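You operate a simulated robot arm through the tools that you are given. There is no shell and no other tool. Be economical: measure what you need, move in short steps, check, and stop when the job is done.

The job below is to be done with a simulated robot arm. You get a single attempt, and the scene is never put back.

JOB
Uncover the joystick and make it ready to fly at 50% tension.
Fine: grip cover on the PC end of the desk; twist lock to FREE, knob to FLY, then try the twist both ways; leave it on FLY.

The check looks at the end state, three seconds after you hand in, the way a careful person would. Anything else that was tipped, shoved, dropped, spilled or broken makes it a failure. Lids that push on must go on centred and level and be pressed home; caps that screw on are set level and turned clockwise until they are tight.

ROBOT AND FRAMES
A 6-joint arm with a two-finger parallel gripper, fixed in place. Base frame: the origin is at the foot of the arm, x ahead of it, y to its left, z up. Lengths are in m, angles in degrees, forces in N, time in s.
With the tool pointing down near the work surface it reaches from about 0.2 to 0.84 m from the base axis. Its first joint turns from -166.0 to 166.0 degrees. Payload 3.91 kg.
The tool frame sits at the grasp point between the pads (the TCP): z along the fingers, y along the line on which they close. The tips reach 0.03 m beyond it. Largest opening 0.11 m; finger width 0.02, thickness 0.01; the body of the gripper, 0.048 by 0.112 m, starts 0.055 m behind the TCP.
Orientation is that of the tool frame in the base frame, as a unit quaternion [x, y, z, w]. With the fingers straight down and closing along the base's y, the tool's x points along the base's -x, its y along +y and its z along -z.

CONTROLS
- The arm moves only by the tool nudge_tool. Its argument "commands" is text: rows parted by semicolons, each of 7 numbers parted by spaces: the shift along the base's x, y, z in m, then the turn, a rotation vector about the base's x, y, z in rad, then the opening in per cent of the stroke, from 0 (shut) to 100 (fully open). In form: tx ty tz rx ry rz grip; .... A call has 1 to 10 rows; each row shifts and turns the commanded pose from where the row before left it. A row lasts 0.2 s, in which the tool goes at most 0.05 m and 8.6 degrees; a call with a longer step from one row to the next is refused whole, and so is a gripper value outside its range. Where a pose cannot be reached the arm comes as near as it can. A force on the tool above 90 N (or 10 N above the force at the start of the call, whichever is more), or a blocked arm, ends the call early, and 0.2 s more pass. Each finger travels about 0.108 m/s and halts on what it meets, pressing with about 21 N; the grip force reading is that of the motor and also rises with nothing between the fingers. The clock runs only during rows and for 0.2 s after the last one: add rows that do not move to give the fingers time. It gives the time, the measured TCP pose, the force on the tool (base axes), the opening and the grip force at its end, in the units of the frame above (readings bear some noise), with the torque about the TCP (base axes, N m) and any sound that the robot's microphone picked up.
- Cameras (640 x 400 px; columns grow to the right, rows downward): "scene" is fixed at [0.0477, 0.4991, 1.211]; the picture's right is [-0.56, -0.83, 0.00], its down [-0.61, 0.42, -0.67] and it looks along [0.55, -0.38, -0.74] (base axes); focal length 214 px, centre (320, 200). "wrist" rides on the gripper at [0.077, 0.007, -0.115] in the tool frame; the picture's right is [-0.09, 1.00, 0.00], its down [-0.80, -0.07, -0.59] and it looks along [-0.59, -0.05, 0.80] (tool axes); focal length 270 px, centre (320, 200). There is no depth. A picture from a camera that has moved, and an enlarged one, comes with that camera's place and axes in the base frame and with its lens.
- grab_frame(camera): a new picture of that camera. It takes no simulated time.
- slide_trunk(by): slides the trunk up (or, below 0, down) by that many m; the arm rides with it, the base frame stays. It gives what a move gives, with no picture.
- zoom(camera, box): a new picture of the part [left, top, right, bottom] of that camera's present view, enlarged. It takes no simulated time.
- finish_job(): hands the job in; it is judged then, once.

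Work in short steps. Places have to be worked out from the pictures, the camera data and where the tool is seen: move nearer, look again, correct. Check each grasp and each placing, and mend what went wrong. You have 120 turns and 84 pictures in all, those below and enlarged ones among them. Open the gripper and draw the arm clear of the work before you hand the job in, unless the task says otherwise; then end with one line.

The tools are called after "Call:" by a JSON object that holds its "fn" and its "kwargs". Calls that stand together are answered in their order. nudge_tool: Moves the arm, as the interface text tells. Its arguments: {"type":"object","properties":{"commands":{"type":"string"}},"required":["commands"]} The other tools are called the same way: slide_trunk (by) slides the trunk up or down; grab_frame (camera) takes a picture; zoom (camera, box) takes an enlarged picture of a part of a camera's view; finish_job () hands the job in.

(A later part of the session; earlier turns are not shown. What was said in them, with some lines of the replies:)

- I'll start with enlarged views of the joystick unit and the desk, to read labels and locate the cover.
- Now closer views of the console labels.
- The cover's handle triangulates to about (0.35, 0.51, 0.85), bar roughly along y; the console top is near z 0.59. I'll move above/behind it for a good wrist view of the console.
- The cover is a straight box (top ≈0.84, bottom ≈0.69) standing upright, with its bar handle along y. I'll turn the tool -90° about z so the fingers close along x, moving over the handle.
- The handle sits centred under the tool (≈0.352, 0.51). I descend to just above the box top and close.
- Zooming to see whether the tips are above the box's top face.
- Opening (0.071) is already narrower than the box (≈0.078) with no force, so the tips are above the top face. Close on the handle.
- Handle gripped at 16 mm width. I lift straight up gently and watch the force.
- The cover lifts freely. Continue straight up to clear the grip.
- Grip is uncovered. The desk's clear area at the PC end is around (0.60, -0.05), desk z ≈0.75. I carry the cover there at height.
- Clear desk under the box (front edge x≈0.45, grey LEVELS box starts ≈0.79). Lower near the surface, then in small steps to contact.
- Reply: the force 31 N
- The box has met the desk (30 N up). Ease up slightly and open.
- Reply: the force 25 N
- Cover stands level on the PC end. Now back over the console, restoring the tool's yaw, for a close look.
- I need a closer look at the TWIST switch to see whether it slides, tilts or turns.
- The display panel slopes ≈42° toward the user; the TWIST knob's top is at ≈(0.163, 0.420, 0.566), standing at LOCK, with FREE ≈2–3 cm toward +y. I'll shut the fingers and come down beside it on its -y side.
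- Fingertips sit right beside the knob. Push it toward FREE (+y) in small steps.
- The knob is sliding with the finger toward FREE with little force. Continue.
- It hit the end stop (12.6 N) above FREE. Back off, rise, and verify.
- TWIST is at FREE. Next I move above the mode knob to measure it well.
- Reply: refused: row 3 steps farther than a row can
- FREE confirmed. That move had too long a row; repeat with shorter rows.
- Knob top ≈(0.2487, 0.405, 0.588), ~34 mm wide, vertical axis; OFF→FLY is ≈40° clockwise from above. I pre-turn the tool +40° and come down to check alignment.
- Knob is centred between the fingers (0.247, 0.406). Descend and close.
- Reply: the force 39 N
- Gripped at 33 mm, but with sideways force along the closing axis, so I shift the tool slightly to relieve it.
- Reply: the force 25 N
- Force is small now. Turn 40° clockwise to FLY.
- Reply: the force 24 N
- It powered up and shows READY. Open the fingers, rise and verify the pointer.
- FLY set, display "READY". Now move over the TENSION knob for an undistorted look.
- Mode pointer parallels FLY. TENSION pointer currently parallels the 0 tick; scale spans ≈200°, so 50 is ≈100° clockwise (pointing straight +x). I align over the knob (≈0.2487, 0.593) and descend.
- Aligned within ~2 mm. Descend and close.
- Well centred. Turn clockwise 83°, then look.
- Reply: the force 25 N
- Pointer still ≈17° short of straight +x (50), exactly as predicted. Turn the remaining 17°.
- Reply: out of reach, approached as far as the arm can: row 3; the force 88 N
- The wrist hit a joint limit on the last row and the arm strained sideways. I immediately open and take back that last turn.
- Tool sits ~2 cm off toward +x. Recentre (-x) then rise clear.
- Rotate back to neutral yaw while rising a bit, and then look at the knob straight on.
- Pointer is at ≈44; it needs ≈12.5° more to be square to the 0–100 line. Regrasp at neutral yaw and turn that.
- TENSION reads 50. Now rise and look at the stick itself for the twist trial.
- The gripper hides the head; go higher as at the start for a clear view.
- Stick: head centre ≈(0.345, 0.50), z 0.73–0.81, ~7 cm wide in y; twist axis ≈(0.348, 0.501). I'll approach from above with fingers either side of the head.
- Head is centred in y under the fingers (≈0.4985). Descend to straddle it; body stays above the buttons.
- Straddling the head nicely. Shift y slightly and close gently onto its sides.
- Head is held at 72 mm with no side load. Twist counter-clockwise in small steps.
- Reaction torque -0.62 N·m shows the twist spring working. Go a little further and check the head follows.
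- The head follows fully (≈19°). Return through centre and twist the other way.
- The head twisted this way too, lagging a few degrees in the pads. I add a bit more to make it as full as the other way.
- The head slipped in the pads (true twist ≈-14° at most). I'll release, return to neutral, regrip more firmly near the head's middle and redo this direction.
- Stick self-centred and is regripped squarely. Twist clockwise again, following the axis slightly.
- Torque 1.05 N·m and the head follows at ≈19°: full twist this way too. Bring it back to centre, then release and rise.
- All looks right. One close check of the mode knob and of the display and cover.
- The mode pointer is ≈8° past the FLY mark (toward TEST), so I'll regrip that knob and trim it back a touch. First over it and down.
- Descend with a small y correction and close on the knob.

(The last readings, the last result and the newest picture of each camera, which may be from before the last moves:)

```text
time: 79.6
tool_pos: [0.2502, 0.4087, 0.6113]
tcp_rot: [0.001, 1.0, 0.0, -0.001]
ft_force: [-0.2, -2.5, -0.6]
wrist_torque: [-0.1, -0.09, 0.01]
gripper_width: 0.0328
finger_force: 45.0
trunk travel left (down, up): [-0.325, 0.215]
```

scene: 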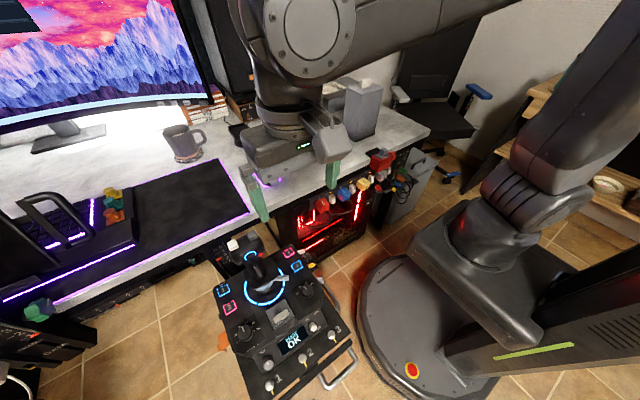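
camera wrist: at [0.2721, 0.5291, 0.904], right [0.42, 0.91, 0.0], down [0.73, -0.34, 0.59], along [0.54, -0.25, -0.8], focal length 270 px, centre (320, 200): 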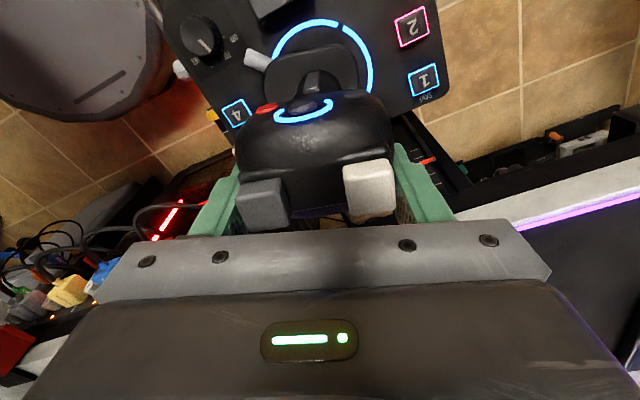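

Centred grip. Turn back 7.5° counter-clockwise, release and rise.

Call:
{"fn": "nudge_tool", "kwargs": {"commands": "0 0 0 0 0 0.065 10; 0 0 0 0 0 0.065 10; 0 0 0 0 0 0 10; 0 0 0 0 0 0 35; 0 0 0 0 0 0 60; 0 0 0 0 0 0 60; 0 0 0.03 0 0 0 60; 0 0 0.045 0 0 0 60; 0 0 0.045 0 0 -0.065 60; 0 0 0.045 0 0 -0.065 60"}}

Call:
{"fn": "zoom", "kwargs": {"camera": "wrist", "box": [240, 20, 400, 130]}}

```text
time: 81.8
tool_pos: [0.25, 0.4093, 0.7785]
tcp_rot: [0.001, 1.0, 0.0, 0.001]
ft_force: [0.0, -0.7, -0.2]
wrist_torque: [-0.04, -0.03, 0.01]
gripper_width: 0.0662
finger_force: 0.1
trunk travel left (down, up): [-0.325, 0.215]
```

```text
3.64 times, centred on (320, 75) of wrist
camera zoom: at [0.1734, 0.4153, 0.8923], right [0.09, 1.0, 0.0], down [0.8, -0.07, 0.59], along [0.59, -0.05, -0.8], focal length 983 px, centre (320, 654)
```

zoom: 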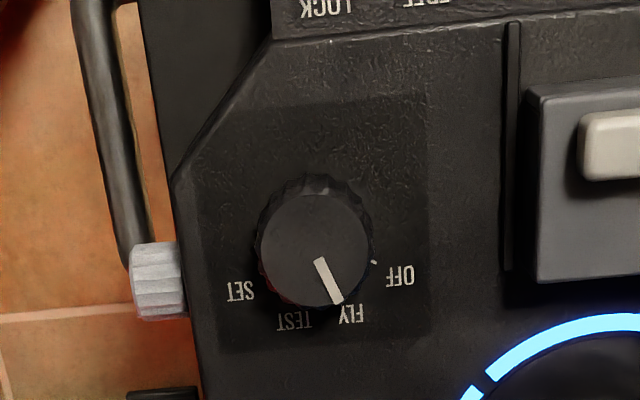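

The pointer now lines up with FLY. Retreat well clear and do a last check.

Call:
{"fn": "nudge_tool", "kwargs": {"commands": "0 -0.01 0.045 0 0 0 80; 0 -0.02 0.045 0 0 0 100; 0.01 -0.03 0.035 0 0 0 100; 0.02 -0.035 0.025 0 0 0 100; 0.02 -0.04 0.02 0 0 0 100; 0.02 -0.04 0.02 0 0 0 100; 0.02 -0.04 0.02 0 0 0 100; 0 0 0 0 0 0 100"}}

Call:
{"fn": "grab_frame", "kwargs": {"camera": "scene"}}

Call:
{"fn": "zoom", "kwargs": {"camera": "scene", "box": [210, 220, 360, 390]}}

```text
time: 83.6
tool_pos: [0.3406, 0.1935, 0.9886]
tcp_rot: [0.001, 1.0, 0.0, 0.0]
ft_force: [0.9, -0.3, 0.6]
wrist_torque: [0.03, 0.03, 0.02]
gripper_width: 0.1097
finger_force: 0.0
trunk travel left (down, up): [-0.325, 0.215]
```

```text
3 pictures are left
```

scene: 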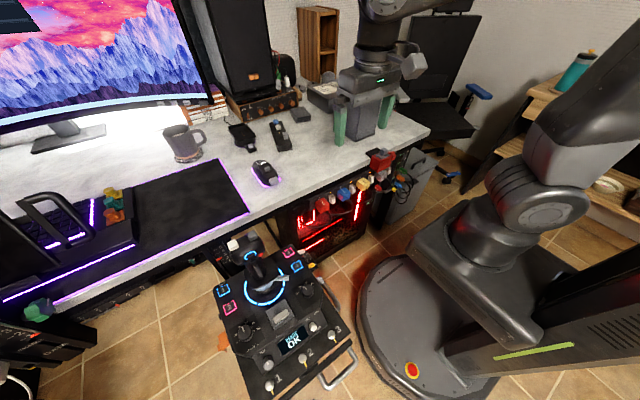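

```text
2.35 times, centred on (285, 305) of scene
camera zoom: at [0.0477, 0.4991, 1.211], right [-0.56, -0.83, 0.0], down [-0.61, 0.42, -0.67], along [0.55, -0.38, -0.74], focal length 505 px, centre (402, -47)
```

zoom: 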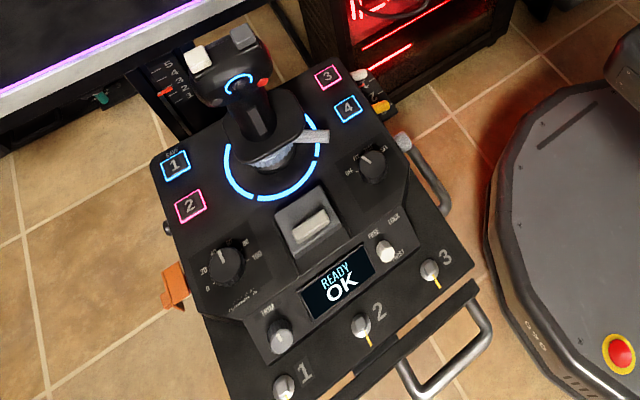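

The cover stands upright on the PC end. TWIST is at FREE, TENSION at 50, mode at FLY, and the display reads READY OK. The gripper is open and the arm is clear, so I hand in.

Call:
{"fn": "finish_job", "kwargs": {}}

```text
The job is handed in.
```

The joystick is uncovered and ready to fly: cover on the PC end of the desk, twist lock on FREE, tension at 50%, twist tried both ways (about 19° each), and the knob left on FLY with READY OK on the display.
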